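You operate a simulated robot arm through the tools that you are given. There is no shell and no other tool.

You are at the controls of a simulated two-armed robot. One attempt, no reset.

TASK
Crease the teal book on the cart along its spine in the yellow press and pull the bed out.
Fine: one crease; it stays on the press bed, spine against the stop; no crease in the others.

Only the result counts: the job must be done as asked and must still hold three seconds after the hand-in. Knocking over, shifting, dropping, spilling or breaking anything else fails it.

THE ROBOT
Two 7-joint arms with fingered hands on one trunk that stands fixed in place. Base frame: the origin is at the foot of the trunk, x ahead of it, y to its left, z up. Units: mm, degrees, N and s.
The left shoulder is at [70, 139, 1008], the right one opposite. With the tool pointing down near the work surface each hand reaches from about 460 to 840 mm from the base axis, measured 20 degrees to its own side. Payload 3.9 kg a hand.
Tool frame (each hand has its own): the origin (TCP) lies between the finger pads and is the grasp point; the fingertips stand 29 mm ahead of it; z points along the fingers, y is the line along which they close. The gripper opens to 100 mm; its body begins 34 mm behind the TCP. The gripper is a hand of 5 fingers: y runs from the thumb to the fingers, the wrist lies at [-15, -105, -177] in the tool frame.
Orientation is that of the tool frame in the base frame, as a unit quaternion [x, y, z, w]. With the fingers straight down and the wrist toward the robot, the tool's x, y and z point along [0, 1, 0], [1, 0, 0] and [0, 0, -1] of the base frame.

THE INTERFACE
- The arms move only by the tool arm_command. It takes "left_commands", "right_commands" or both (then of equal length, played together; a hand with none holds still); each is one flat list of numbers, 6 for each row, row after row: the shift along the base's x, y, z in mm, then the turn, a rotation vector about the base's x, y, z in degrees. In form: [tx, ty, tz, wx, wy, wz, tx, ty, tz, wx, wy, wz, ...]. A call has 1 to 20 rows; each row is the pose to reach, as a shift and turn from the pose commanded when the call began. Rows are played at 5 a second. More than 50 mm and 8.6 degrees between two rows, and nothing of the call is played. Where a pose cannot be reached the arm comes as near as it can. A force on the tool above 50 N (or 10 N above the force at the start of the call, whichever is more), or a blocked arm, ends the call early, and 0.2 s more pass. In this call time passes only in rows, and 0.2 s behind the last. It gives the time, the measured TCP pose, the force on the tool (base axes), the opening and the grip force at its end, in the units of the frame above (readings bear some noise), with the torque about the TCP (base axes, N m) and any sound that the robot's microphone picked up.
- Cameras (640 x 400 px; columns grow to the right, rows downward): "scene" is now at [120.8, 68.6, 1319.4]; the picture's right is [0.56, -0.83, 0.00], its down [-0.50, -0.34, -0.79] and it looks along [0.66, 0.44, -0.61] (base axes); focal length 319 px, centre (320, 200). "left" rides on the left gripper at [-66, -86, -121] in its tool frame; the picture's right is [-0.76, -0.31, 0.58], its down [0.59, -0.70, 0.40] and it looks along [0.28, 0.64, 0.71] (tool axes); focal length 247 px, centre (320, 200). "right" rides on the right gripper at [66, -86, -121] in its tool frame; the picture's right is [-0.76, 0.31, -0.58], its down [-0.59, -0.70, 0.40] and it looks along [-0.28, 0.64, 0.71] (tool axes); focal length 247 px, centre (320, 200). There is no depth. A picture from a camera that has moved, and an enlarged one, comes with that camera's place and axes in the base frame and with its lens. The place of the scene camera against the robot may be out by one fixed shift of up to 25 mm in any direction.
- capture(camera): a new picture of that camera. No time passes.
- raise_lower(by): slides the trunk up (or, below 0, down) by that many mm; the arms and the scene camera ride with it, the base frame stays. It gives what a move gives, with no picture.
- finger_targets(index, middle, ring, little, thumb_bend, thumb_turn, hand): sets how far each is bent, from 0 (flat) to 100 (curled in); at 30 the hand is open as for a grip, at 70 the pads meet at the TCP. One left out holds its place. A second passes; each finger stops where it meets its share of the squeeze, and holds until it gets a number again. It is the only way to open and close the hand. It gives what a move gives, with no picture; readings hold the bend of each and the force on index, middle, ring, little, thumb and palm. thumb_turn goes from beside the hand (0) to across from the fingers (100), as for a grip.
- pan_tilt(pan, tilt): turns the head with the scene camera to pan (to the left, within 86 degrees either way) and tilt (down, from -29 to 69), counted from straight ahead of the robot. It gives what a move gives.
- enlarge(camera, box): a new picture of the part [left, top, right, bottom] of that camera's present view, enlarged. No time passes.
- finish_job(): hands the job in; it is judged then, once.

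Places have to be worked out from the pictures, the camera data and where the tool is seen. Open the grippers and draw the arms clear of the work before you hand the job in, unless the task says otherwise.

The tools are called after "Call:" by a JSON object that holds its "fn" and its "kwargs". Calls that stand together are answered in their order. arm_command: Moves the arms, as the interface text tells. Its arguments: {"type":"object","properties":{"left_commands":{"type":"array","items":{"type":"number"}},"right_commands":{"type":"array","items":{"type":"number"}}},"required":[]} The other tools are called the same way: raise_lower (by) moves the trunk up or down; finger_targets (index, middle, ring, little, thumb_bend, thumb_turn, hand) moves the fingers one by one; pan_tilt (pan, tilt) turns the head that bears the scene camera; capture (camera) takes a picture; enlarge (camera, box) takes an enlarged picture of a part of a camera's view; finish_job () hands the job in.

At the start:

```text
clock: 0.0
left_tool_pos: [402.8, 444.1, 1079.4]
left_ee_rot: [0.563, 0.827, 0.0, 0.0]
left_force: [-0.3, -0.6, 0.2]
left_wrist_torque: [-0.02, 0.0, 0.0]
left_finger_gap: 99.7
left_grasp_force: 0.0
left_shape: jaw
left_bend: [30.0, 30.0, 30.0, 30.0, 30.0, 98.0]
left_finger forces: [0.0, 0.0, 0.0, 0.0, 0.0, 0.0]
right_tool_pos: [599.0, -0.2, 1035.3]
right_ee_rot: [0.562, 0.827, 0.0, 0.0]
right_force: [0.2, -0.5, 0.4]
right_wrist_torque: [0.0, -0.01, -0.01]
right_finger_gap: 99.7
right_grasp_force: 0.1
right_shape: jaw
right_bend: [30.0, 30.0, 30.0, 30.0, 30.0, 98.0]
right_finger forces: [0.1, 0.1, 0.0, 0.0, 0.0, 0.0]
trunk travel left (down, up): [-650.0, 190.0]
head pan, tilt (commanded): [34.1, 37.5]
```

scene: 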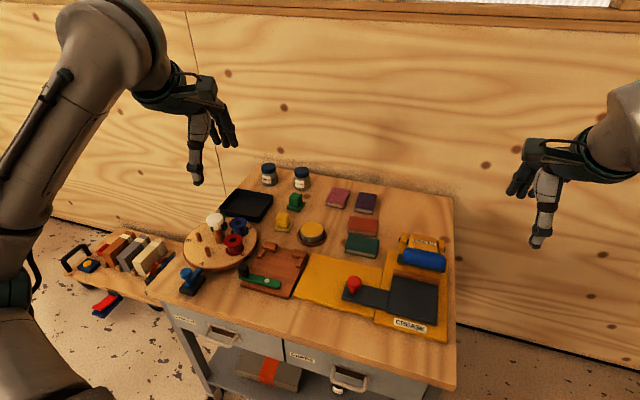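
right: 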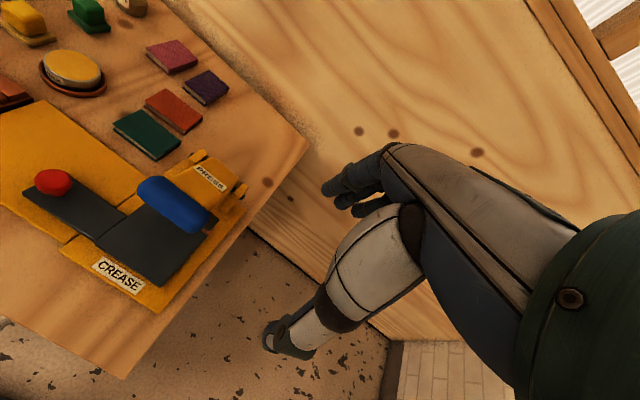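
left: 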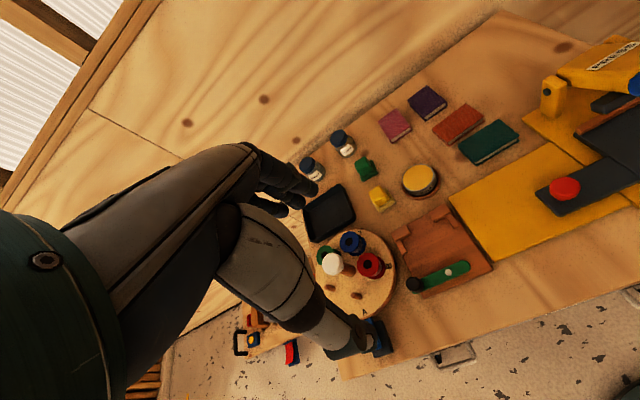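

I'll start by looking closely at the press and the books in the scene view.

Call:
{"fn": "enlarge", "kwargs": {"camera": "scene", "box": [280, 170, 470, 350]}}

Call:
{"fn": "enlarge", "kwargs": {"camera": "right", "box": [0, 40, 320, 340]}}

Call:
{"fn": "enlarge", "kwargs": {"camera": "left", "box": [360, 20, 640, 300]}}

```text
2.22 times, centred on (375, 260) of scene
camera zoom: at [120.8, 68.6, 1319.4], right [0.56, -0.83, 0.0], down [-0.5, -0.34, -0.79], along [0.66, 0.44, -0.61], focal length 708 px, centre (198, 67)
```

zoom: 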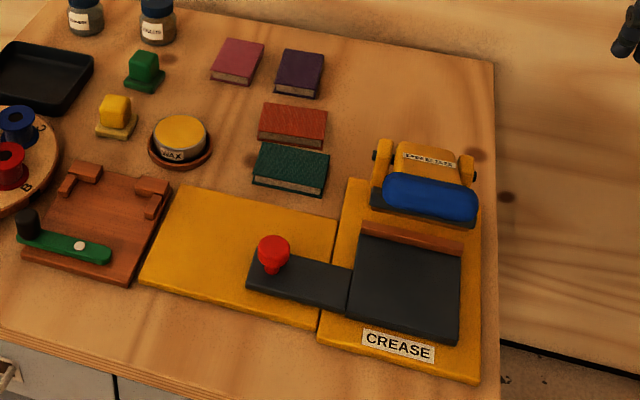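

```text
1.33 times, centred on (160, 190) of right
camera zoom: at [495.0, 29.2, 1156.2], right [0.56, -0.59, 0.58], down [-0.44, -0.81, -0.4], along [0.7, -0.03, -0.71], focal length 329 px, centre (533, 213)
```

zoom: 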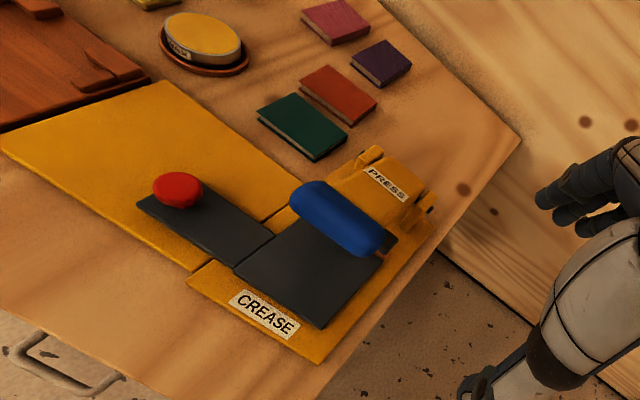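

```text
1.43 times, centred on (500, 160) of left
camera zoom: at [346.5, 350.9, 1200.3], right [-0.01, -0.82, -0.58], down [-0.87, 0.29, -0.4], along [0.49, 0.5, -0.71], focal length 353 px, centre (63, 257)
```

zoom: 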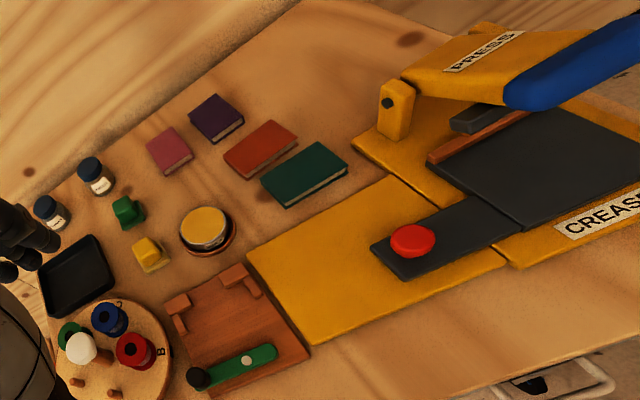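

The books lie behind a left slide plate, and the press has a dark bed with a red knob, a brown stop and a blue lever. I take tighter enlargements to read the spine side of the teal book and the press details.

Call:
{"fn": "enlarge", "kwargs": {"camera": "left", "box": [440, 90, 540, 190]}}

Call:
{"fn": "enlarge", "kwargs": {"camera": "left", "box": [520, 20, 640, 220]}}

Call:
{"fn": "enlarge", "kwargs": {"camera": "right", "box": [100, 80, 200, 170]}}

Call:
{"fn": "enlarge", "kwargs": {"camera": "right", "box": [20, 140, 260, 310]}}

Call:
{"fn": "enlarge", "kwargs": {"camera": "scene", "box": [330, 220, 460, 345]}}

```text
4.00 times, centred on (490, 140) of left
camera zoom: at [346.5, 350.9, 1200.3], right [-0.01, -0.82, -0.58], down [-0.87, 0.29, -0.4], along [0.49, 0.5, -0.71], focal length 988 px, centre (-360, 440)
```

zoom: 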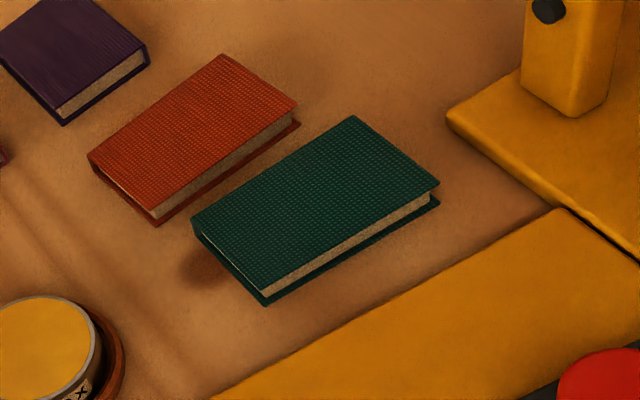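

```text
2.00 times, centred on (580, 120) of left
camera zoom: at [346.5, 350.9, 1200.3], right [-0.01, -0.82, -0.58], down [-0.87, 0.29, -0.4], along [0.49, 0.5, -0.71], focal length 494 px, centre (-200, 360)
```

zoom: 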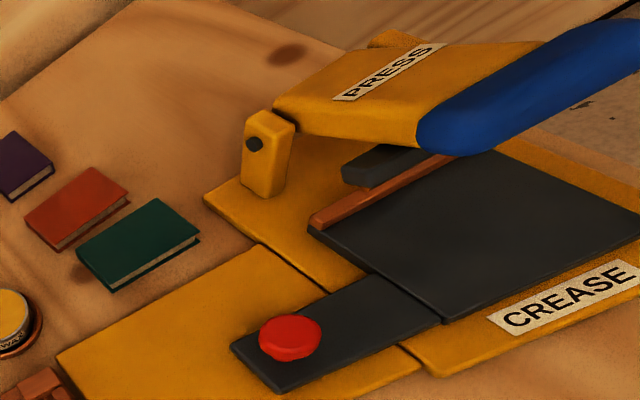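

```text
4.44 times, centred on (150, 125) of right
camera zoom: at [495.0, 29.2, 1156.2], right [0.56, -0.59, 0.58], down [-0.44, -0.81, -0.4], along [0.7, -0.03, -0.71], focal length 1098 px, centre (1076, 533)
```

zoom: 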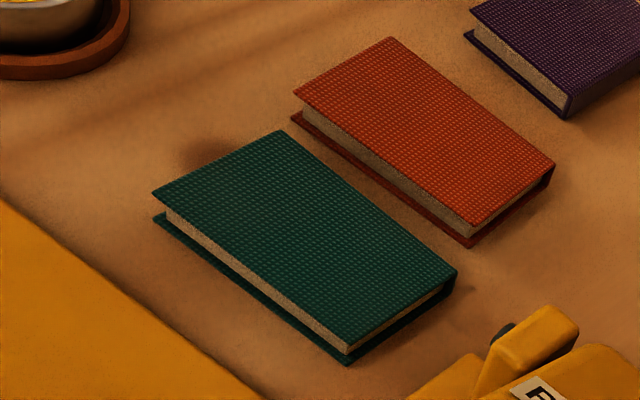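

```text
2.35 times, centred on (140, 225) of right
camera zoom: at [495.0, 29.2, 1156.2], right [0.56, -0.59, 0.58], down [-0.44, -0.81, -0.4], along [0.7, -0.03, -0.71], focal length 581 px, centre (744, 141)
```

zoom: 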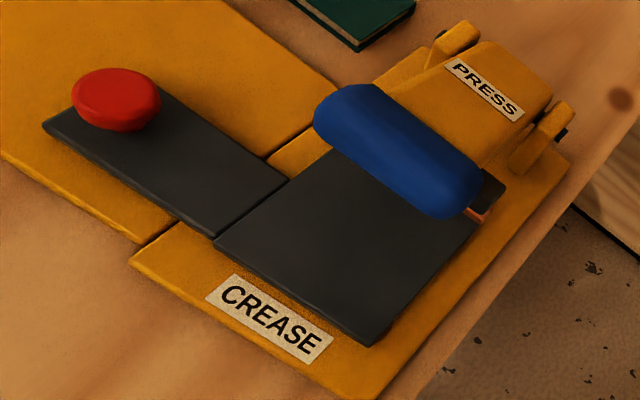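

```text
3.20 times, centred on (395, 282) of scene
camera zoom: at [120.8, 68.6, 1319.4], right [0.56, -0.83, 0.0], down [-0.5, -0.34, -0.79], along [0.66, 0.44, -0.61], focal length 1020 px, centre (80, -64)
```

zoom: 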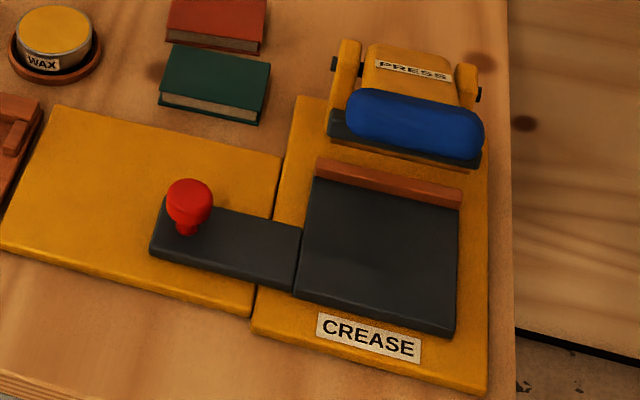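

The teal book's pages face me and its spine faces the far side, the same side as the brown stop on the bed, so only a translation is needed. I judge the knob to be at about (531, 236, 756). I move the left hand above it for closer pictures.

Call:
{"fn": "arm_command", "kwargs": {"left_commands": [16, -26, -22, 0, 0, -1, 32, -52, -45, 0, 0, -2, 48, -78, -67, 0, 0, -3, 64, -104, -90, 0, 0, -4, 80, -130, -112, 0, 0, -5, 96, -156, -135, 0, 0, -6, 112, -182, -157, 0, 0, -6, 128, -209, -179, 0, 0, -6]}}

Call:
{"fn": "capture", "kwargs": {"camera": "left"}}

Call:
{"fn": "capture", "kwargs": {"camera": "scene"}}

```text
clock: 1.8
left_tool_pos: [532.5, 232.5, 900.5]
left_ee_rot: [0.604, 0.797, 0.001, -0.001]
left_force: [-0.4, -0.6, -0.6]
left_wrist_torque: [0.02, 0.02, 0.01]
left_finger_gap: 99.7
left_grasp_force: 0.0
left_shape: jaw
left_bend: [30.0, 30.0, 30.0, 30.0, 30.0, 98.0]
left_finger forces: [0.0, 0.0, 0.0, 0.0, 0.0, 0.0]
right_tool_pos: [601.1, -1.0, 1034.2]
right_ee_rot: [0.562, 0.827, 0.0, 0.0]
right_force: [-0.5, -0.1, 0.1]
right_wrist_torque: [0.02, 0.01, 0.0]
right_finger_gap: 99.7
right_grasp_force: 0.1
right_shape: jaw
right_bend: [30.0, 30.0, 30.0, 30.0, 30.0, 98.0]
right_finger forces: [0.0, 0.0, 0.0, 0.1, 0.0, 0.0]
trunk travel left (down, up): [-650.0, 190.0]
head pan, tilt (commanded): [34.1, 37.5]
```

```text
taken
camera left: at [466.7, 145.7, 1021.9], right [-0.09, -0.81, -0.58], down [-0.84, 0.38, -0.4], along [0.54, 0.45, -0.71], focal length 247 px, centre (320, 200)
```

left: 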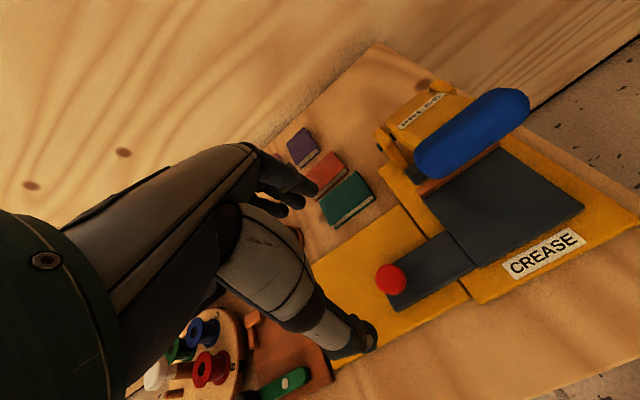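

```text
taken
camera scene: at [121.6, 66.7, 1319.3], right [0.56, -0.83, 0.0], down [-0.5, -0.34, -0.79], along [0.66, 0.45, -0.61], focal length 319 px, centre (320, 200)
```

scene: 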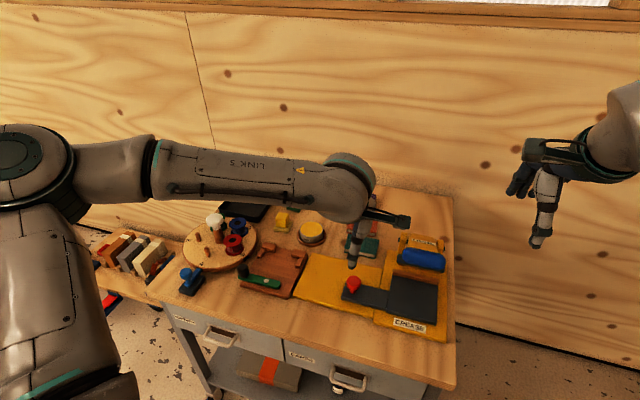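

The view is good from here; I enlarge it for accurate points on the knob, bed, stop and lever.

Call:
{"fn": "enlarge", "kwargs": {"camera": "left", "box": [360, 60, 600, 320]}}

Call:
{"fn": "enlarge", "kwargs": {"camera": "left", "box": [270, 110, 430, 250]}}

```text
1.54 times, centred on (480, 190) of left
camera zoom: at [466.7, 145.7, 1021.9], right [-0.09, -0.81, -0.58], down [-0.84, 0.38, -0.4], along [0.54, 0.45, -0.71], focal length 380 px, centre (74, 215)
```

zoom: 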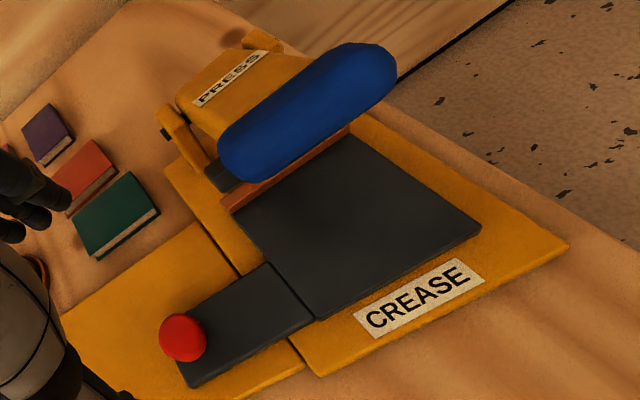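

```text
2.86 times, centred on (350, 180) of left
camera zoom: at [466.7, 145.7, 1021.9], right [-0.09, -0.81, -0.58], down [-0.84, 0.38, -0.4], along [0.54, 0.45, -0.71], focal length 706 px, centre (234, 257)
```

zoom: 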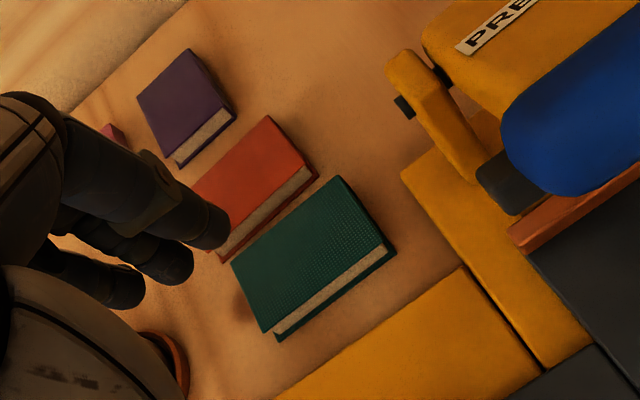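

Bed surface is at about z 730 and the cart is turned about 16.5°. The knob ball centre is near (530, 232, 760) with a diameter of roughly 32 mm. I descend the left hand to just above the knob and check the alignment.

Call:
{"fn": "arm_command", "kwargs": {"left_commands": [-1, -2, -30, 0, 0, 0.5, -1, -2.5, -60, 0, 0, 0.8, -1, -2.5, -83, 0, 0, 0.8]}}

Call:
{"fn": "capture", "kwargs": {"camera": "left"}}

Call:
{"fn": "capture", "kwargs": {"camera": "right"}}

Call:
{"fn": "enlarge", "kwargs": {"camera": "scene", "box": [270, 180, 470, 350]}}

```text
clock: 2.6
left_tool_pos: [529.3, 231.2, 818.5]
left_ee_rot: [0.6, 0.8, -0.001, 0.0]
left_force: [-0.3, -0.7, -0.1]
left_wrist_torque: [-0.03, 0.0, -0.03]
left_finger_gap: 99.8
left_grasp_force: 0.1
left_shape: jaw
left_bend: [30.0, 30.0, 30.0, 30.0, 30.0, 98.0]
left_finger forces: [0.0, 0.1, 0.0, 0.1, 0.0, 0.0]
right_tool_pos: [598.8, 1.3, 1033.3]
right_ee_rot: [0.562, 0.827, 0.0, 0.0]
right_force: [-0.6, 0.5, -0.7]
right_wrist_torque: [0.0, -0.01, 0.03]
right_finger_gap: 99.9
right_grasp_force: 0.1
right_shape: jaw
right_bend: [30.0, 30.0, 30.0, 30.0, 30.0, 98.0]
right_finger forces: [0.0, 0.0, 0.0, 0.0, 0.0, 0.1]
trunk travel left (down, up): [-650.0, 190.0]
head pan, tilt (commanded): [34.1, 37.5]
```

```text
taken
camera left: at [465.4, 144.3, 939.3], right [-0.08, -0.81, -0.58], down [-0.84, 0.37, -0.4], along [0.54, 0.45, -0.71], focal length 247 px, centre (320, 200)
```

left: 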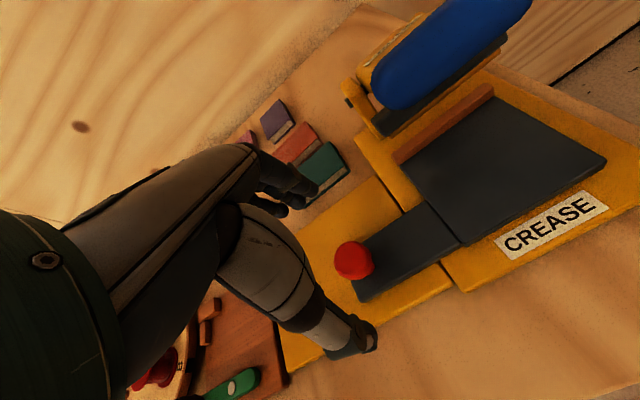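

```text
taken
camera right: at [495.5, 29.0, 1156.0], right [0.56, -0.59, 0.58], down [-0.44, -0.81, -0.4], along [0.7, -0.03, -0.71], focal length 247 px, centre (320, 200)
```

right: 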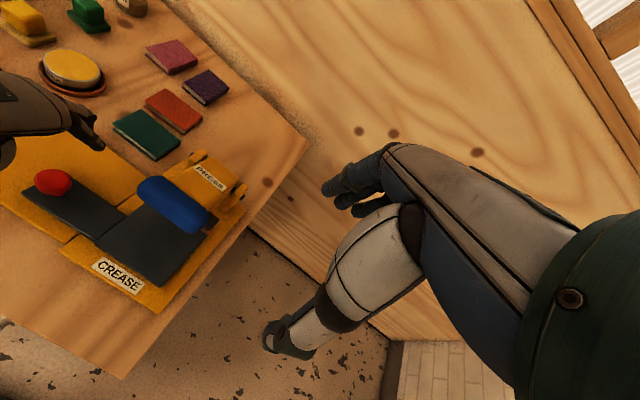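

```text
2.35 times, centred on (370, 265) of scene
camera zoom: at [121.3, 68.4, 1319.4], right [0.56, -0.83, 0.0], down [-0.5, -0.34, -0.79], along [0.66, 0.44, -0.61], focal length 750 px, centre (202, 47)
```

zoom: 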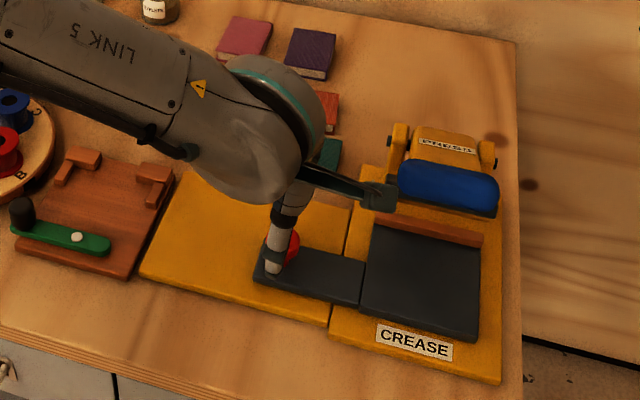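

The knob lies right on the tool axis 58 mm ahead (z≈760), between thumb and fingers. I descend so the pads straddle the ball with the tips just above the tongue.

Call:
{"fn": "arm_command", "kwargs": {"left_commands": [0, 0, -25, 0, 0, 0, 0, 0, -47, 0, 0, 0]}}

Call:
{"fn": "finger_targets", "kwargs": {"hand": "left", "index": 60, "middle": 60, "ring": 60, "little": 60, "thumb_bend": 60}}

Call:
{"fn": "capture", "kwargs": {"camera": "left"}}

```text
clock: 3.2
left_tool_pos: [530.4, 232.0, 769.0]
left_ee_rot: [0.6, 0.8, 0.0, 0.0]
left_force: [0.2, -0.4, 0.4]
left_wrist_torque: [0.0, -0.01, -0.01]
left_finger_gap: 99.7
left_grasp_force: 0.1
left_shape: jaw
left_bend: [30.0, 30.0, 30.0, 30.0, 30.0, 98.0]
left_finger forces: [0.0, 0.1, 0.0, 0.1, 0.1, 0.1]
right_tool_pos: [600.0, 1.0, 1034.1]
right_ee_rot: [0.562, 0.827, 0.0, 0.0]
right_force: [-0.1, -0.6, 0.7]
right_wrist_torque: [-0.01, 0.01, 0.0]
right_finger_gap: 99.6
right_grasp_force: 0.0
right_shape: jaw
right_bend: [30.0, 30.0, 30.0, 30.0, 30.0, 98.0]
right_finger forces: [0.0, 0.1, 0.1, 0.0, 0.0, 0.0]
trunk travel left (down, up): [-650.0, 190.0]
head pan, tilt (commanded): [34.1, 37.5]
```

```text
clock: 4.2
left_tool_pos: [530.0, 231.7, 770.9]
left_ee_rot: [0.6, 0.8, 0.001, 0.001]
left_force: [5.0, 1.3, -0.3]
left_wrist_torque: [0.04, -0.14, -0.01]
left_finger_gap: 29.4
left_grasp_force: 2.8
left_shape: fingers
left_bend: [57.0, 57.0, 60.0, 60.0, 60.0, 98.0]
left_finger forces: [3.2, 2.5, 0.0, 0.0, 0.0, 0.1]
right_tool_pos: [599.5, 0.4, 1034.5]
right_ee_rot: [0.562, 0.827, 0.0, 0.0]
right_force: [0.2, 0.4, -0.3]
right_wrist_torque: [0.01, 0.0, -0.01]
right_finger_gap: 100.0
right_grasp_force: 0.0
right_shape: jaw
right_bend: [30.0, 30.0, 30.0, 30.0, 30.0, 98.0]
right_finger forces: [0.0, 0.0, 0.1, 0.0, 0.0, 0.1]
trunk travel left (down, up): [-650.0, 190.0]
head pan, tilt (commanded): [34.1, 37.5]
```

```text
taken
camera left: at [465.6, 144.8, 891.2], right [-0.08, -0.81, -0.58], down [-0.84, 0.37, -0.4], along [0.54, 0.45, -0.71], focal length 247 px, centre (320, 200)
```

left: 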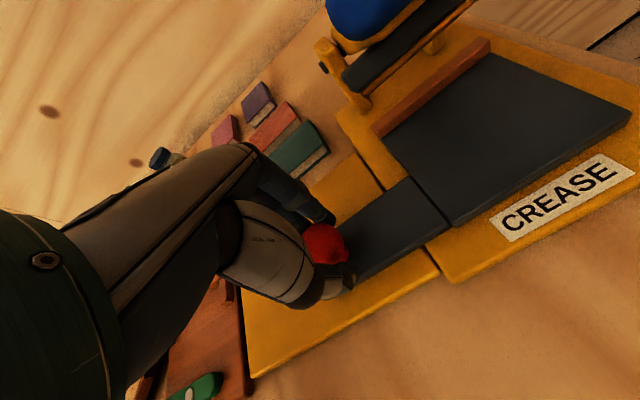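

Index and middle touch the ball, while the thumb has not met it yet. I close further for a firm hold.

Call:
{"fn": "finger_targets", "kwargs": {"hand": "left", "index": 75, "middle": 75, "ring": 65, "little": 65, "thumb_bend": 75}}

```text
clock: 5.2
left_tool_pos: [531.6, 231.9, 770.0]
left_ee_rot: [0.6, 0.8, 0.0, 0.0]
left_force: [13.7, 5.1, -0.8]
left_wrist_torque: [0.03, -0.31, -0.1]
left_finger_gap: 21.5
left_grasp_force: 14.9
left_shape: fingers
left_bend: [58.0, 60.0, 65.0, 65.0, 67.0, 97.0]
left_finger forces: [11.3, 11.5, 0.0, 0.1, 8.2, 0.1]
right_tool_pos: [600.5, 1.0, 1034.7]
right_ee_rot: [0.562, 0.827, 0.0, 0.0]
right_force: [-0.2, 0.0, 0.1]
right_wrist_torque: [-0.03, 0.01, -0.02]
right_finger_gap: 99.6
right_grasp_force: 0.1
right_shape: jaw
right_bend: [30.0, 30.0, 30.0, 30.0, 30.0, 98.0]
right_finger forces: [0.0, 0.0, 0.0, 0.2, 0.0, 0.1]
trunk travel left (down, up): [-650.0, 190.0]
head pan, tilt (commanded): [34.1, 37.5]
```

Firm grip with about 15 N squeeze; the ball sits a little toward the fingers. I recentre by 3 mm and start pulling the bed left along the cart's axis, slowly at first.

Call:
{"fn": "arm_command", "kwargs": {"left_commands": [2.9, 0.9, 0, 0, 0, 0, 1.5, 5.7, 0, 0, 0, 0, 0, 10.4, 0, 0, 0, 0, -1.4, 15.2, 0, 0, 0, 0, -2.8, 20, 0, 0, 0, 0]}}

Call:
{"fn": "capture", "kwargs": {"camera": "left"}}

```text
clock: 6.4
left_tool_pos: [529.8, 252.1, 770.3]
left_ee_rot: [0.6, 0.8, 0.0, 0.0]
left_force: [4.8, -0.8, -4.9]
left_wrist_torque: [-0.11, -0.06, -0.07]
left_finger_gap: 21.4
left_grasp_force: 14.5
left_shape: fingers
left_bend: [59.0, 62.0, 65.0, 65.0, 67.0, 97.0]
left_finger forces: [8.6, 9.0, 0.0, 0.0, 11.3, 0.0]
right_tool_pos: [600.7, -0.6, 1032.7]
right_ee_rot: [0.563, 0.827, -0.001, -0.001]
right_force: [-0.2, -0.2, 0.7]
right_wrist_torque: [-0.01, -0.02, 0.01]
right_finger_gap: 100.0
right_grasp_force: 0.0
right_shape: jaw
right_bend: [30.0, 30.0, 30.0, 30.0, 30.0, 98.0]
right_finger forces: [0.0, 0.0, 0.0, 0.0, 0.1, 0.0]
trunk travel left (down, up): [-650.0, 190.0]
head pan, tilt (commanded): [34.1, 37.5]
```

```text
taken
camera left: at [464.2, 164.3, 891.2], right [-0.08, -0.81, -0.58], down [-0.84, 0.37, -0.4], along [0.53, 0.45, -0.71], focal length 247 px, centre (320, 200)
```

left: 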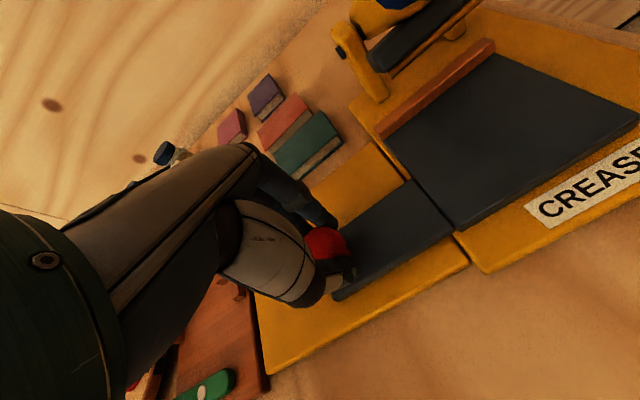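

The bed slides with the knob at little force. I keep pulling along the same line until it comes to its end.

Call:
{"fn": "arm_command", "kwargs": {"left_commands": [-2.3, 7.7, 0, 0, 0, 0, -4.5, 15.3, 0, 0, 0, 0, -6.8, 23, 0, 0, 0, 0, -9.1, 30.7, 0, 0, 0, 0, -11.4, 38.4, 0, 0, 0, 0, -13.6, 46, 0, 0, 0, 0, -15.9, 53.7, 0, 0, 0, 0, -18.2, 61.4, 0, 0, 0, 0, -20.4, 69, 0, 0, 0, 0, -22.7, 76.7, 0, 0, 0, 0, -25, 84.4, 0, 0, 0, 0]}}

Call:
{"fn": "capture", "kwargs": {"camera": "left"}}

Call:
{"fn": "capture", "kwargs": {"camera": "right"}}

Call:
{"fn": "enlarge", "kwargs": {"camera": "scene", "box": [250, 180, 470, 350]}}

```text
clock: 8.8
left_tool_pos: [504.0, 336.5, 769.5]
left_ee_rot: [0.599, 0.8, 0.0, 0.0]
left_force: [5.1, -0.8, -2.8]
left_wrist_torque: [-0.12, -0.05, -0.11]
left_finger_gap: 21.2
left_grasp_force: 14.2
left_shape: fingers
left_bend: [59.0, 62.0, 65.0, 65.0, 67.0, 96.0]
left_finger forces: [9.3, 8.8, 0.0, 0.0, 10.7, 0.1]
right_tool_pos: [599.9, 0.5, 1033.8]
right_ee_rot: [0.562, 0.827, -0.001, -0.001]
right_force: [0.0, -0.1, 0.2]
right_wrist_torque: [-0.02, 0.01, 0.03]
right_finger_gap: 99.9
right_grasp_force: 0.0
right_shape: jaw
right_bend: [30.0, 30.0, 30.0, 30.0, 30.0, 98.0]
right_finger forces: [0.0, 0.0, 0.1, 0.0, 0.0, 0.0]
trunk travel left (down, up): [-650.0, 190.0]
head pan, tilt (commanded): [34.1, 37.5]
```

```text
taken
camera left: at [438.9, 249.7, 890.8], right [-0.08, -0.81, -0.58], down [-0.84, 0.37, -0.4], along [0.54, 0.45, -0.71], focal length 247 px, centre (320, 200)
```

left: 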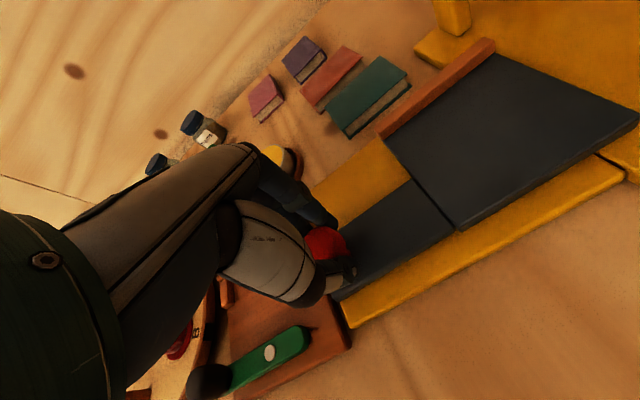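

```text
taken
camera right: at [495.9, 29.4, 1155.8], right [0.56, -0.59, 0.58], down [-0.44, -0.81, -0.4], along [0.7, -0.03, -0.71], focal length 247 px, centre (320, 200)
```

right: 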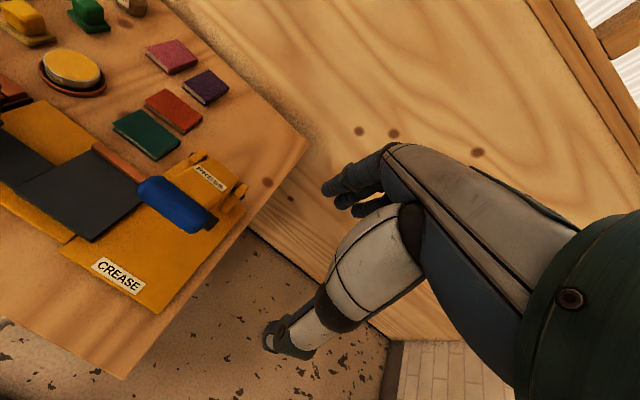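

```text
2.35 times, centred on (360, 265) of scene
camera zoom: at [121.8, 68.9, 1319.3], right [0.56, -0.83, 0.0], down [-0.5, -0.34, -0.79], along [0.66, 0.44, -0.61], focal length 750 px, centre (226, 47)
```

zoom: 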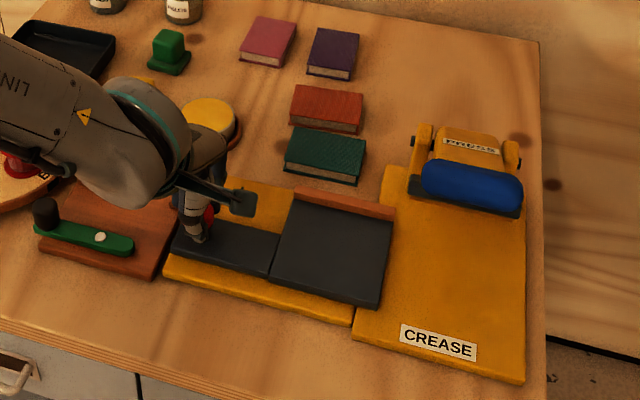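

Bed has moved about 108 mm with small force and is nearly fully on the left plate. I creep on in small steps to find the end of travel.

Call:
{"fn": "arm_command", "kwargs": {"left_commands": [-1.1, 3.8, 0, 0, 0, 0, -2.3, 7.7, 0, 0, 0, 0, -3.4, 11.5, 0, 0, 0, 0]}}

Call:
{"fn": "enlarge", "kwargs": {"camera": "scene", "box": [250, 180, 470, 350]}}

```text
clock: 9.6
left_tool_pos: [502.1, 345.3, 769.8]
left_ee_rot: [0.6, 0.8, -0.001, 0.001]
left_force: [9.1, -9.7, -3.3]
left_wrist_torque: [-0.21, -0.16, -0.18]
left_finger_gap: 21.3
left_grasp_force: 15.7
left_shape: fingers
left_bend: [59.0, 62.0, 65.0, 65.0, 67.0, 96.0]
left_finger forces: [12.0, 7.5, 0.1, 0.1, 10.8, 0.0]
right_tool_pos: [601.2, -1.2, 1034.0]
right_ee_rot: [0.562, 0.827, 0.0, -0.002]
right_force: [0.2, 0.7, -0.2]
right_wrist_torque: [0.03, 0.0, 0.0]
right_finger_gap: 100.0
right_grasp_force: 0.2
right_shape: jaw
right_bend: [30.0, 30.0, 30.0, 30.0, 30.0, 98.0]
right_finger forces: [0.0, 0.0, 0.0, 0.0, 0.1, 0.0]
trunk travel left (down, up): [-650.0, 190.0]
head pan, tilt (commanded): [34.1, 37.5]
```

```text
2.35 times, centred on (360, 265) of scene
camera zoom: at [122.7, 67.1, 1319.2], right [0.56, -0.83, 0.0], down [-0.51, -0.34, -0.79], along [0.66, 0.44, -0.61], focal length 750 px, centre (226, 47)
```

zoom: 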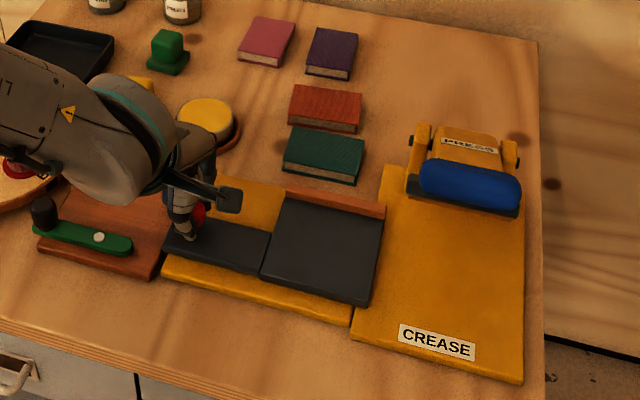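

The force rose against the pull after about 118 mm of travel, so the bed is at its outer end. I release the knob and lift away.

Call:
{"fn": "finger_targets", "kwargs": {"hand": "left", "index": 30, "middle": 30, "ring": 30, "little": 30, "thumb_bend": 30}}

Call:
{"fn": "arm_command", "kwargs": {"left_commands": [0, 0, 30, 0, 0, 0, 0, 0, 65, 0, 0, 0, 0, 0, 100, 0, 0, 0, 0, 0, 135, 0, 0, 0]}}

Call:
{"fn": "capture", "kwargs": {"camera": "left"}}

```text
clock: 10.6
left_tool_pos: [500.0, 346.8, 770.1]
left_ee_rot: [0.599, 0.8, 0.0, 0.0]
left_force: [0.4, 0.2, 0.2]
left_wrist_torque: [0.0, -0.01, -0.01]
left_finger_gap: 98.3
left_grasp_force: 0.0
left_shape: fingers
left_bend: [30.0, 30.0, 30.0, 30.0, 30.0, 97.0]
left_finger forces: [0.0, 0.0, 0.0, 0.1, 0.0, 0.0]
right_tool_pos: [598.6, -0.5, 1034.5]
right_ee_rot: [0.562, 0.827, 0.001, 0.0]
right_force: [0.1, 0.3, -0.2]
right_wrist_torque: [0.0, 0.01, 0.0]
right_finger_gap: 100.0
right_grasp_force: 0.1
right_shape: jaw
right_bend: [30.0, 30.0, 30.0, 30.0, 30.0, 98.0]
right_finger forces: [0.0, 0.0, 0.0, 0.0, 0.1, 0.1]
trunk travel left (down, up): [-650.0, 190.0]
head pan, tilt (commanded): [34.1, 37.5]
```

```text
clock: 11.6
left_tool_pos: [501.1, 349.3, 870.3]
left_ee_rot: [0.599, 0.8, 0.0, 0.002]
left_force: [-0.7, -1.0, -1.3]
left_wrist_torque: [-0.02, 0.02, 0.0]
left_finger_gap: 98.4
left_grasp_force: 0.0
left_shape: fingers
left_bend: [30.0, 30.0, 30.0, 30.0, 30.0, 98.0]
left_finger forces: [0.1, 0.0, 0.0, 0.0, 0.1, 0.1]
left hand out of reach, approached as far as the arm can: row 4
right_tool_pos: [599.3, 1.3, 1034.3]
right_ee_rot: [0.562, 0.827, -0.002, 0.0]
right_force: [-1.1, 0.4, -0.4]
right_wrist_torque: [-0.04, 0.02, -0.02]
right_finger_gap: 99.9
right_grasp_force: 0.0
right_shape: jaw
right_bend: [30.0, 30.0, 30.0, 30.0, 30.0, 98.0]
right_finger forces: [0.0, 0.0, 0.0, 0.0, 0.0, 0.0]
trunk travel left (down, up): [-650.0, 190.0]
head pan, tilt (commanded): [34.1, 37.5]
```

```text
taken
camera left: at [435.4, 261.9, 990.8], right [-0.08, -0.81, -0.58], down [-0.84, 0.37, -0.4], along [0.54, 0.45, -0.71], focal length 247 px, centre (320, 200)
```

left: 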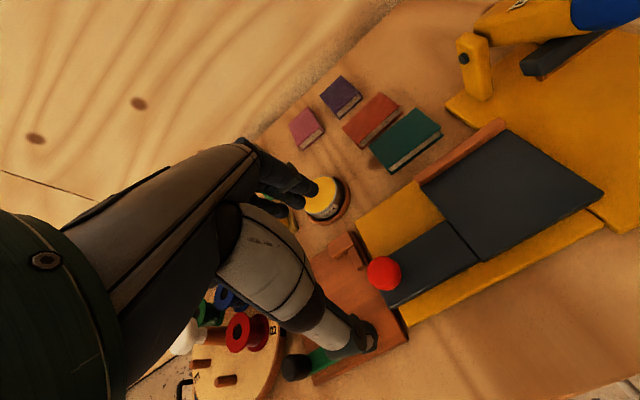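

Lifted clear (z is capped near 870 here). I enlarge this view to measure the book, the stop and the bed in the pulled-out state.

Call:
{"fn": "enlarge", "kwargs": {"camera": "left", "box": [330, 80, 490, 180]}}

Call:
{"fn": "enlarge", "kwargs": {"camera": "left", "box": [360, 100, 620, 310]}}

Call:
{"fn": "enlarge", "kwargs": {"camera": "right", "box": [0, 80, 250, 320]}}

```text
4.00 times, centred on (410, 130) of left
camera zoom: at [435.4, 261.9, 990.8], right [-0.08, -0.81, -0.58], down [-0.84, 0.37, -0.4], along [0.54, 0.45, -0.71], focal length 988 px, centre (-40, 480)
```

zoom: 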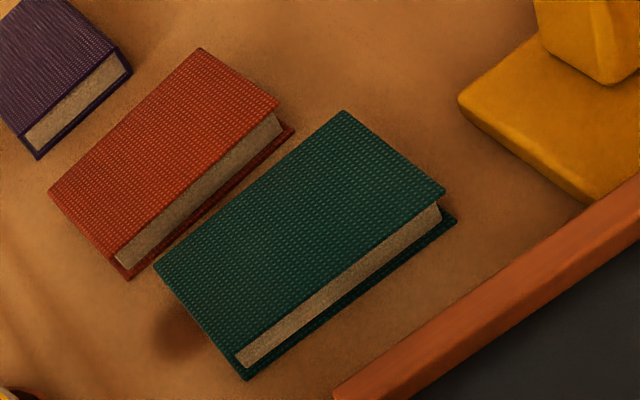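

```text
1.90 times, centred on (490, 205) of left
camera zoom: at [435.4, 261.9, 990.8], right [-0.08, -0.81, -0.58], down [-0.84, 0.37, -0.4], along [0.54, 0.45, -0.71], focal length 470 px, centre (-4, 190)
```

zoom: 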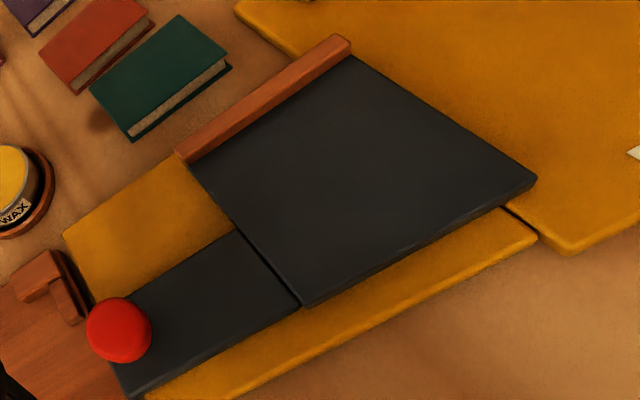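

```text
1.67 times, centred on (125, 200) of right
camera zoom: at [495.2, 31.0, 1156.0], right [0.56, -0.59, 0.58], down [-0.44, -0.81, -0.4], along [0.7, -0.03, -0.71], focal length 412 px, centre (645, 200)
```

zoom: 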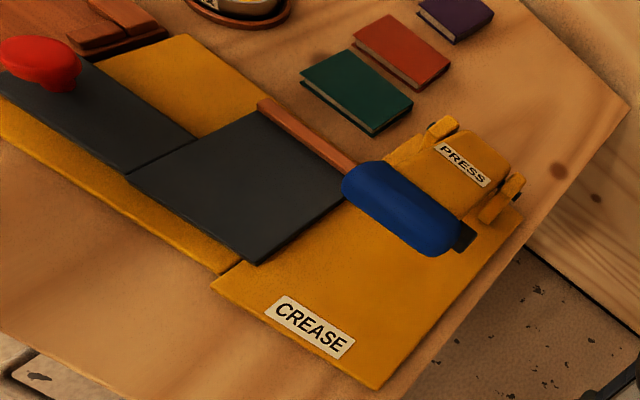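

The book measures about 80×55×16 mm, centred near (676, 290) and aligned with the cart; the stop face is at about 112 mm nearer along the cart's depth. To keep the spine free I'll grip the book by its short ends, so I swing the left hand a quarter turn (wrist to the left) above the book.

Call:
{"fn": "arm_command", "kwargs": {"left_commands": [13, -4.4, 0, 0, 0, -7, 26, -8.8, 0, 0, 0, -14, 39, -13.2, 0, 0, 0, -21, 52, -17.6, 0, 0, 0, -28, 65, -22, 0, 0, 0, -35, 78, -26.4, 0, 0, 0, -42, 91, -30.8, 0, 0, 0, -49, 104, -35.2, 0, 0, 0, -56, 117, -39.6, 0, 0, 0, -63, 130, -44, 0, 0, 0, -70, 143, -48.4, 0, 0, 0, -77, 156, -52.8, 0, 0, 0, -84, 169, -57, 0, 0, 0, -90]}}

Call:
{"fn": "capture", "kwargs": {"camera": "left"}}

Call:
{"fn": "capture", "kwargs": {"camera": "scene"}}

```text
clock: 14.4
left_tool_pos: [671.5, 289.3, 869.8]
left_ee_rot: [0.99, 0.14, 0.0, 0.0]
left_force: [0.4, 0.5, -0.1]
left_wrist_torque: [-0.01, 0.05, -0.02]
left_finger_gap: 98.3
left_grasp_force: 0.1
left_shape: fingers
left_bend: [30.0, 30.0, 30.0, 30.0, 30.0, 98.0]
left_finger forces: [0.0, 0.0, 0.0, 0.1, 0.0, 0.0]
right_tool_pos: [600.2, -0.4, 1034.4]
right_ee_rot: [0.562, 0.827, 0.0, -0.001]
right_force: [0.2, 0.7, -0.9]
right_wrist_torque: [0.03, 0.0, -0.04]
right_finger_gap: 99.8
right_grasp_force: 0.1
right_shape: jaw
right_bend: [30.0, 30.0, 30.0, 30.0, 30.0, 98.0]
right_finger forces: [0.1, 0.0, 0.1, 0.0, 0.0, 0.1]
trunk travel left (down, up): [-650.0, 190.0]
head pan, tilt (commanded): [34.1, 37.5]
```

```text
taken
camera left: at [582.3, 352.5, 990.4], right [-0.81, 0.08, -0.58], down [0.37, 0.84, -0.4], along [0.45, -0.54, -0.71], focal length 247 px, centre (320, 200)
```

left: 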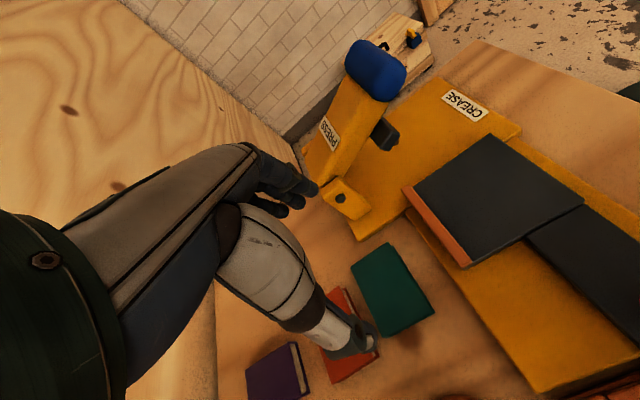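

```text
taken
camera scene: at [121.9, 68.0, 1319.3], right [0.56, -0.83, 0.0], down [-0.5, -0.34, -0.79], along [0.66, 0.44, -0.61], focal length 319 px, centre (320, 200)
```

scene: 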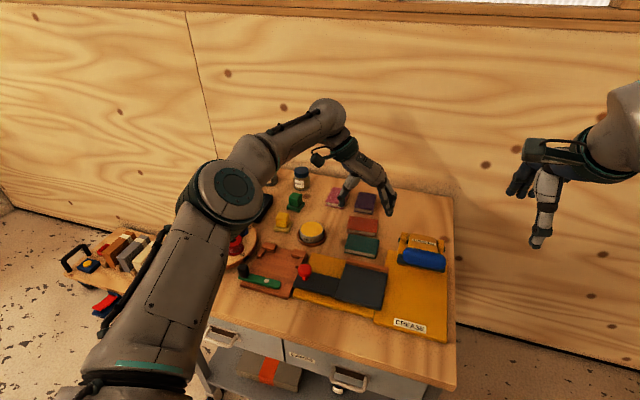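

The quarter turn worked and the TCP is about above the book. I enlarge to fine-tune the centring.

Call:
{"fn": "enlarge", "kwargs": {"camera": "left", "box": [290, 180, 490, 380]}}

Call:
{"fn": "enlarge", "kwargs": {"camera": "right", "box": [0, 60, 260, 260]}}

```text
2.00 times, centred on (390, 280) of left
camera zoom: at [582.3, 352.5, 990.4], right [-0.81, 0.08, -0.58], down [0.37, 0.84, -0.4], along [0.45, -0.54, -0.71], focal length 494 px, centre (180, 40)
```

zoom: 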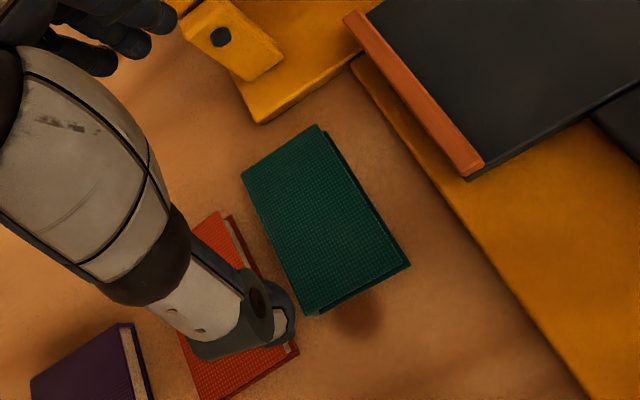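

```text
2.00 times, centred on (130, 160) of right
camera zoom: at [496.1, 28.6, 1155.7], right [0.56, -0.59, 0.58], down [-0.44, -0.81, -0.4], along [0.7, -0.03, -0.71], focal length 494 px, centre (700, 280)
```

zoom: 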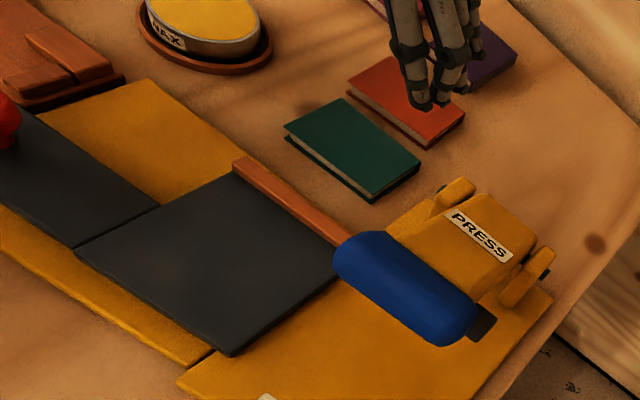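

Book centre comes out about 8 mm further back and 4 mm left of the TCP. I curl the ring and little fingers out of the way (index, middle and thumb will grip), then descend partway with the correction and look again.

Call:
{"fn": "finger_targets", "kwargs": {"hand": "left", "ring": 100, "little": 100}}

Call:
{"fn": "arm_command", "kwargs": {"left_commands": [2, 1, -25, 0, 0, 0.5, 5, 2.7, -50, 0, 0, 1, 5, 2.7, -75, 0, 0, 1]}}

Call:
{"fn": "capture", "kwargs": {"camera": "left"}}

Call:
{"fn": "enlarge", "kwargs": {"camera": "left", "box": [260, 130, 480, 350]}}

Call:
{"fn": "enlarge", "kwargs": {"camera": "right", "box": [0, 60, 260, 260]}}

```text
clock: 15.4
left_tool_pos: [669.3, 289.1, 870.2]
left_ee_rot: [0.99, 0.142, 0.0, 0.0]
left_force: [0.3, 0.5, 0.2]
left_wrist_torque: [0.0, 0.0, 0.04]
left_finger_gap: 98.4
left_grasp_force: 0.1
left_shape: fingers
left_bend: [30.0, 30.0, 100.0, 100.0, 30.0, 98.0]
left_finger forces: [0.1, 0.0, 0.0, 0.0, 0.1, 0.1]
right_tool_pos: [598.6, 0.5, 1034.5]
right_ee_rot: [0.562, 0.827, 0.0, 0.0]
right_force: [0.2, 0.4, -1.0]
right_wrist_torque: [-0.01, 0.06, 0.0]
right_finger_gap: 99.7
right_grasp_force: 0.0
right_shape: jaw
right_bend: [30.0, 30.0, 30.0, 30.0, 30.0, 98.0]
right_finger forces: [0.0, 0.0, 0.0, 0.0, 0.1, 0.1]
trunk travel left (down, up): [-650.0, 190.0]
head pan, tilt (commanded): [34.1, 37.5]
```

```text
clock: 16.2
left_tool_pos: [674.1, 291.9, 794.5]
left_ee_rot: [0.989, 0.15, 0.0, 0.0]
left_force: [-0.3, 0.5, 0.3]
left_wrist_torque: [-0.01, 0.02, -0.02]
left_finger_gap: 98.1
left_grasp_force: 0.2
left_shape: fingers
left_bend: [30.0, 30.0, 100.0, 100.0, 30.0, 98.0]
left_finger forces: [0.1, 0.1, 0.0, 0.0, 0.1, 0.0]
right_tool_pos: [598.9, 0.6, 1034.5]
right_ee_rot: [0.562, 0.827, 0.0, 0.0]
right_force: [0.6, -0.3, -0.5]
right_wrist_torque: [0.0, -0.01, 0.01]
right_finger_gap: 100.0
right_grasp_force: 0.2
right_shape: jaw
right_bend: [30.0, 30.0, 30.0, 30.0, 30.0, 98.0]
right_finger forces: [0.1, 0.0, 0.0, 0.0, 0.1, 0.0]
trunk travel left (down, up): [-650.0, 190.0]
head pan, tilt (commanded): [34.1, 37.5]
```

```text
taken
camera left: at [585.5, 354.0, 915.0], right [-0.81, 0.07, -0.58], down [0.35, 0.85, -0.4], along [0.46, -0.53, -0.71], focal length 247 px, centre (320, 200)
```

left: 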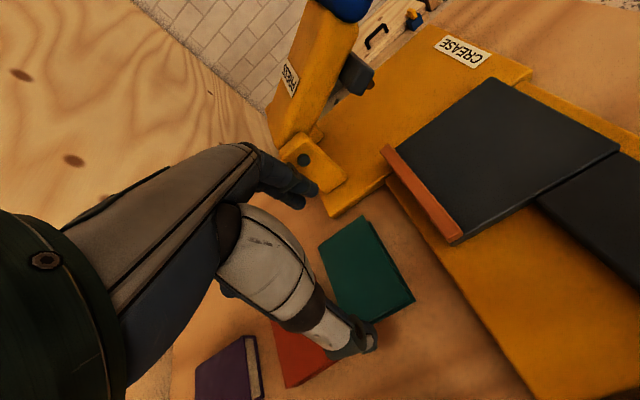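

```text
1.82 times, centred on (370, 240) of left
camera zoom: at [585.5, 354.0, 915.0], right [-0.81, 0.07, -0.58], down [0.35, 0.85, -0.4], along [0.46, -0.53, -0.71], focal length 449 px, centre (229, 127)
```

zoom: 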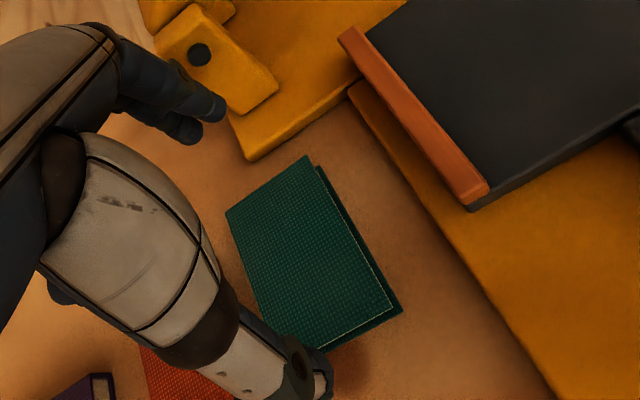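

```text
2.00 times, centred on (130, 160) of right
camera zoom: at [495.5, 29.5, 1156.0], right [0.56, -0.59, 0.58], down [-0.44, -0.81, -0.4], along [0.7, -0.03, -0.71], focal length 494 px, centre (700, 280)
```

zoom: 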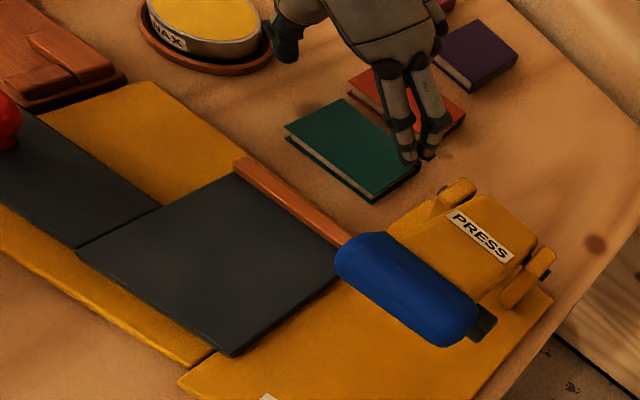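

The view agrees: book centre is about 5 mm ahead and 2 mm left of the TCP. I apply that and descend to just above the table so the fingertips flank the book's ends.

Call:
{"fn": "arm_command", "kwargs": {"left_commands": [4, 3.7, -8, 0, 0, 0, 4, 3.7, -25, 0, 0, 0, 4, 3.7, -40, 0, 0, 0, 4, 3.7, -49, 0, 0, 0]}}

Call:
{"fn": "capture", "kwargs": {"camera": "left"}}

Call:
{"fn": "enlarge", "kwargs": {"camera": "left", "box": [240, 130, 460, 350]}}

Call:
{"fn": "enlarge", "kwargs": {"camera": "right", "box": [60, 60, 260, 220]}}

Call:
{"fn": "enlarge", "kwargs": {"camera": "scene", "box": [280, 160, 440, 320]}}

```text
clock: 17.2
left_tool_pos: [677.5, 296.3, 745.5]
left_ee_rot: [0.989, 0.15, 0.0, -0.001]
left_force: [0.3, -0.5, -0.5]
left_wrist_torque: [0.01, -0.01, 0.0]
left_finger_gap: 98.4
left_grasp_force: 0.1
left_shape: fingers
left_bend: [30.0, 30.0, 100.0, 100.0, 30.0, 98.0]
left_finger forces: [0.0, 0.1, 0.0, 0.0, 0.0, 0.2]
right_tool_pos: [600.0, -0.1, 1034.9]
right_ee_rot: [0.562, 0.827, 0.001, 0.0]
right_force: [-0.3, -0.2, 0.5]
right_wrist_torque: [-0.01, 0.02, 0.0]
right_finger_gap: 99.7
right_grasp_force: 0.0
right_shape: jaw
right_bend: [30.0, 30.0, 30.0, 30.0, 30.0, 98.0]
right_finger forces: [0.1, 0.0, 0.0, 0.1, 0.1, 0.0]
trunk travel left (down, up): [-650.0, 190.0]
head pan, tilt (commanded): [34.1, 37.5]
```

```text
taken
camera left: at [588.5, 358.2, 866.3], right [-0.81, 0.07, -0.58], down [0.35, 0.85, -0.4], along [0.46, -0.53, -0.71], focal length 247 px, centre (320, 200)
```

left: 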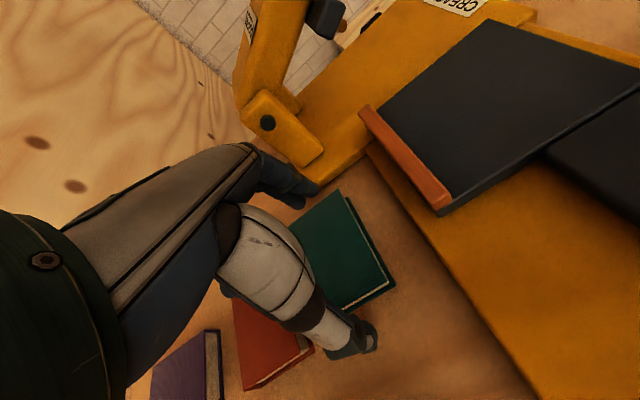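

```text
1.82 times, centred on (350, 240) of left
camera zoom: at [588.5, 358.2, 866.3], right [-0.81, 0.07, -0.58], down [0.35, 0.85, -0.4], along [0.46, -0.53, -0.71], focal length 449 px, centre (266, 127)
```

zoom: 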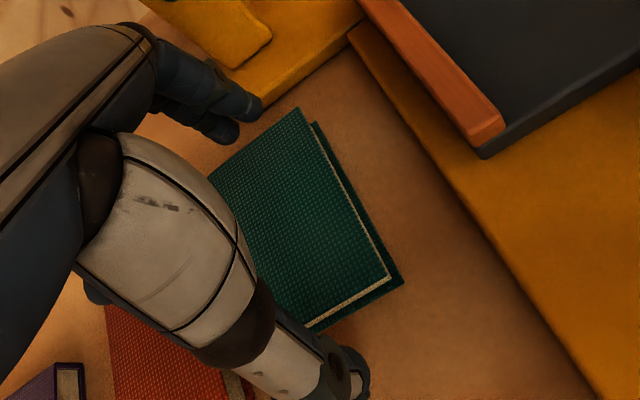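

```text
2.50 times, centred on (160, 140) of right
camera zoom: at [495.2, 29.2, 1156.1], right [0.56, -0.59, 0.58], down [-0.44, -0.81, -0.4], along [0.7, -0.03, -0.71], focal length 617 px, centre (720, 350)
```

zoom: 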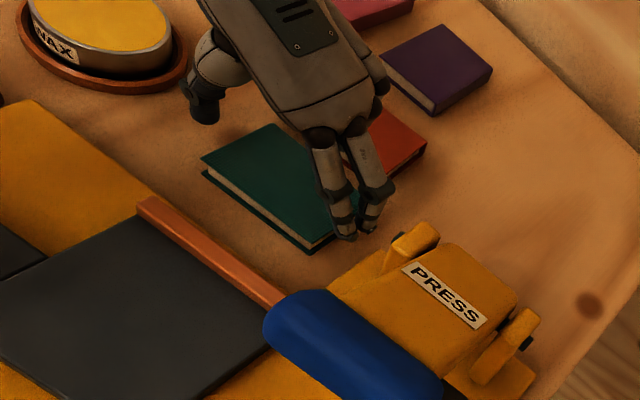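

```text
2.50 times, centred on (360, 240) of scene
camera zoom: at [121.0, 68.6, 1319.4], right [0.56, -0.83, 0.0], down [-0.5, -0.34, -0.79], along [0.66, 0.44, -0.61], focal length 797 px, centre (220, 100)
```

zoom: 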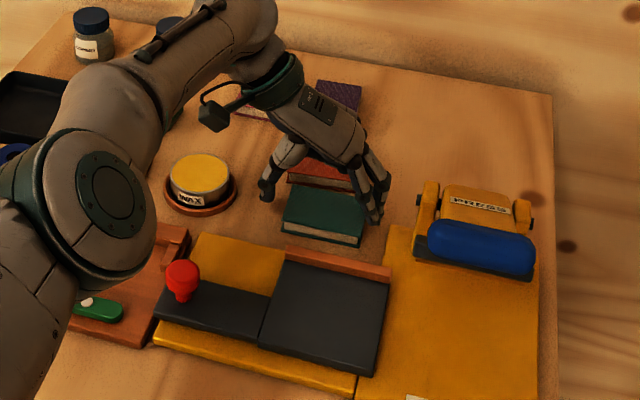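

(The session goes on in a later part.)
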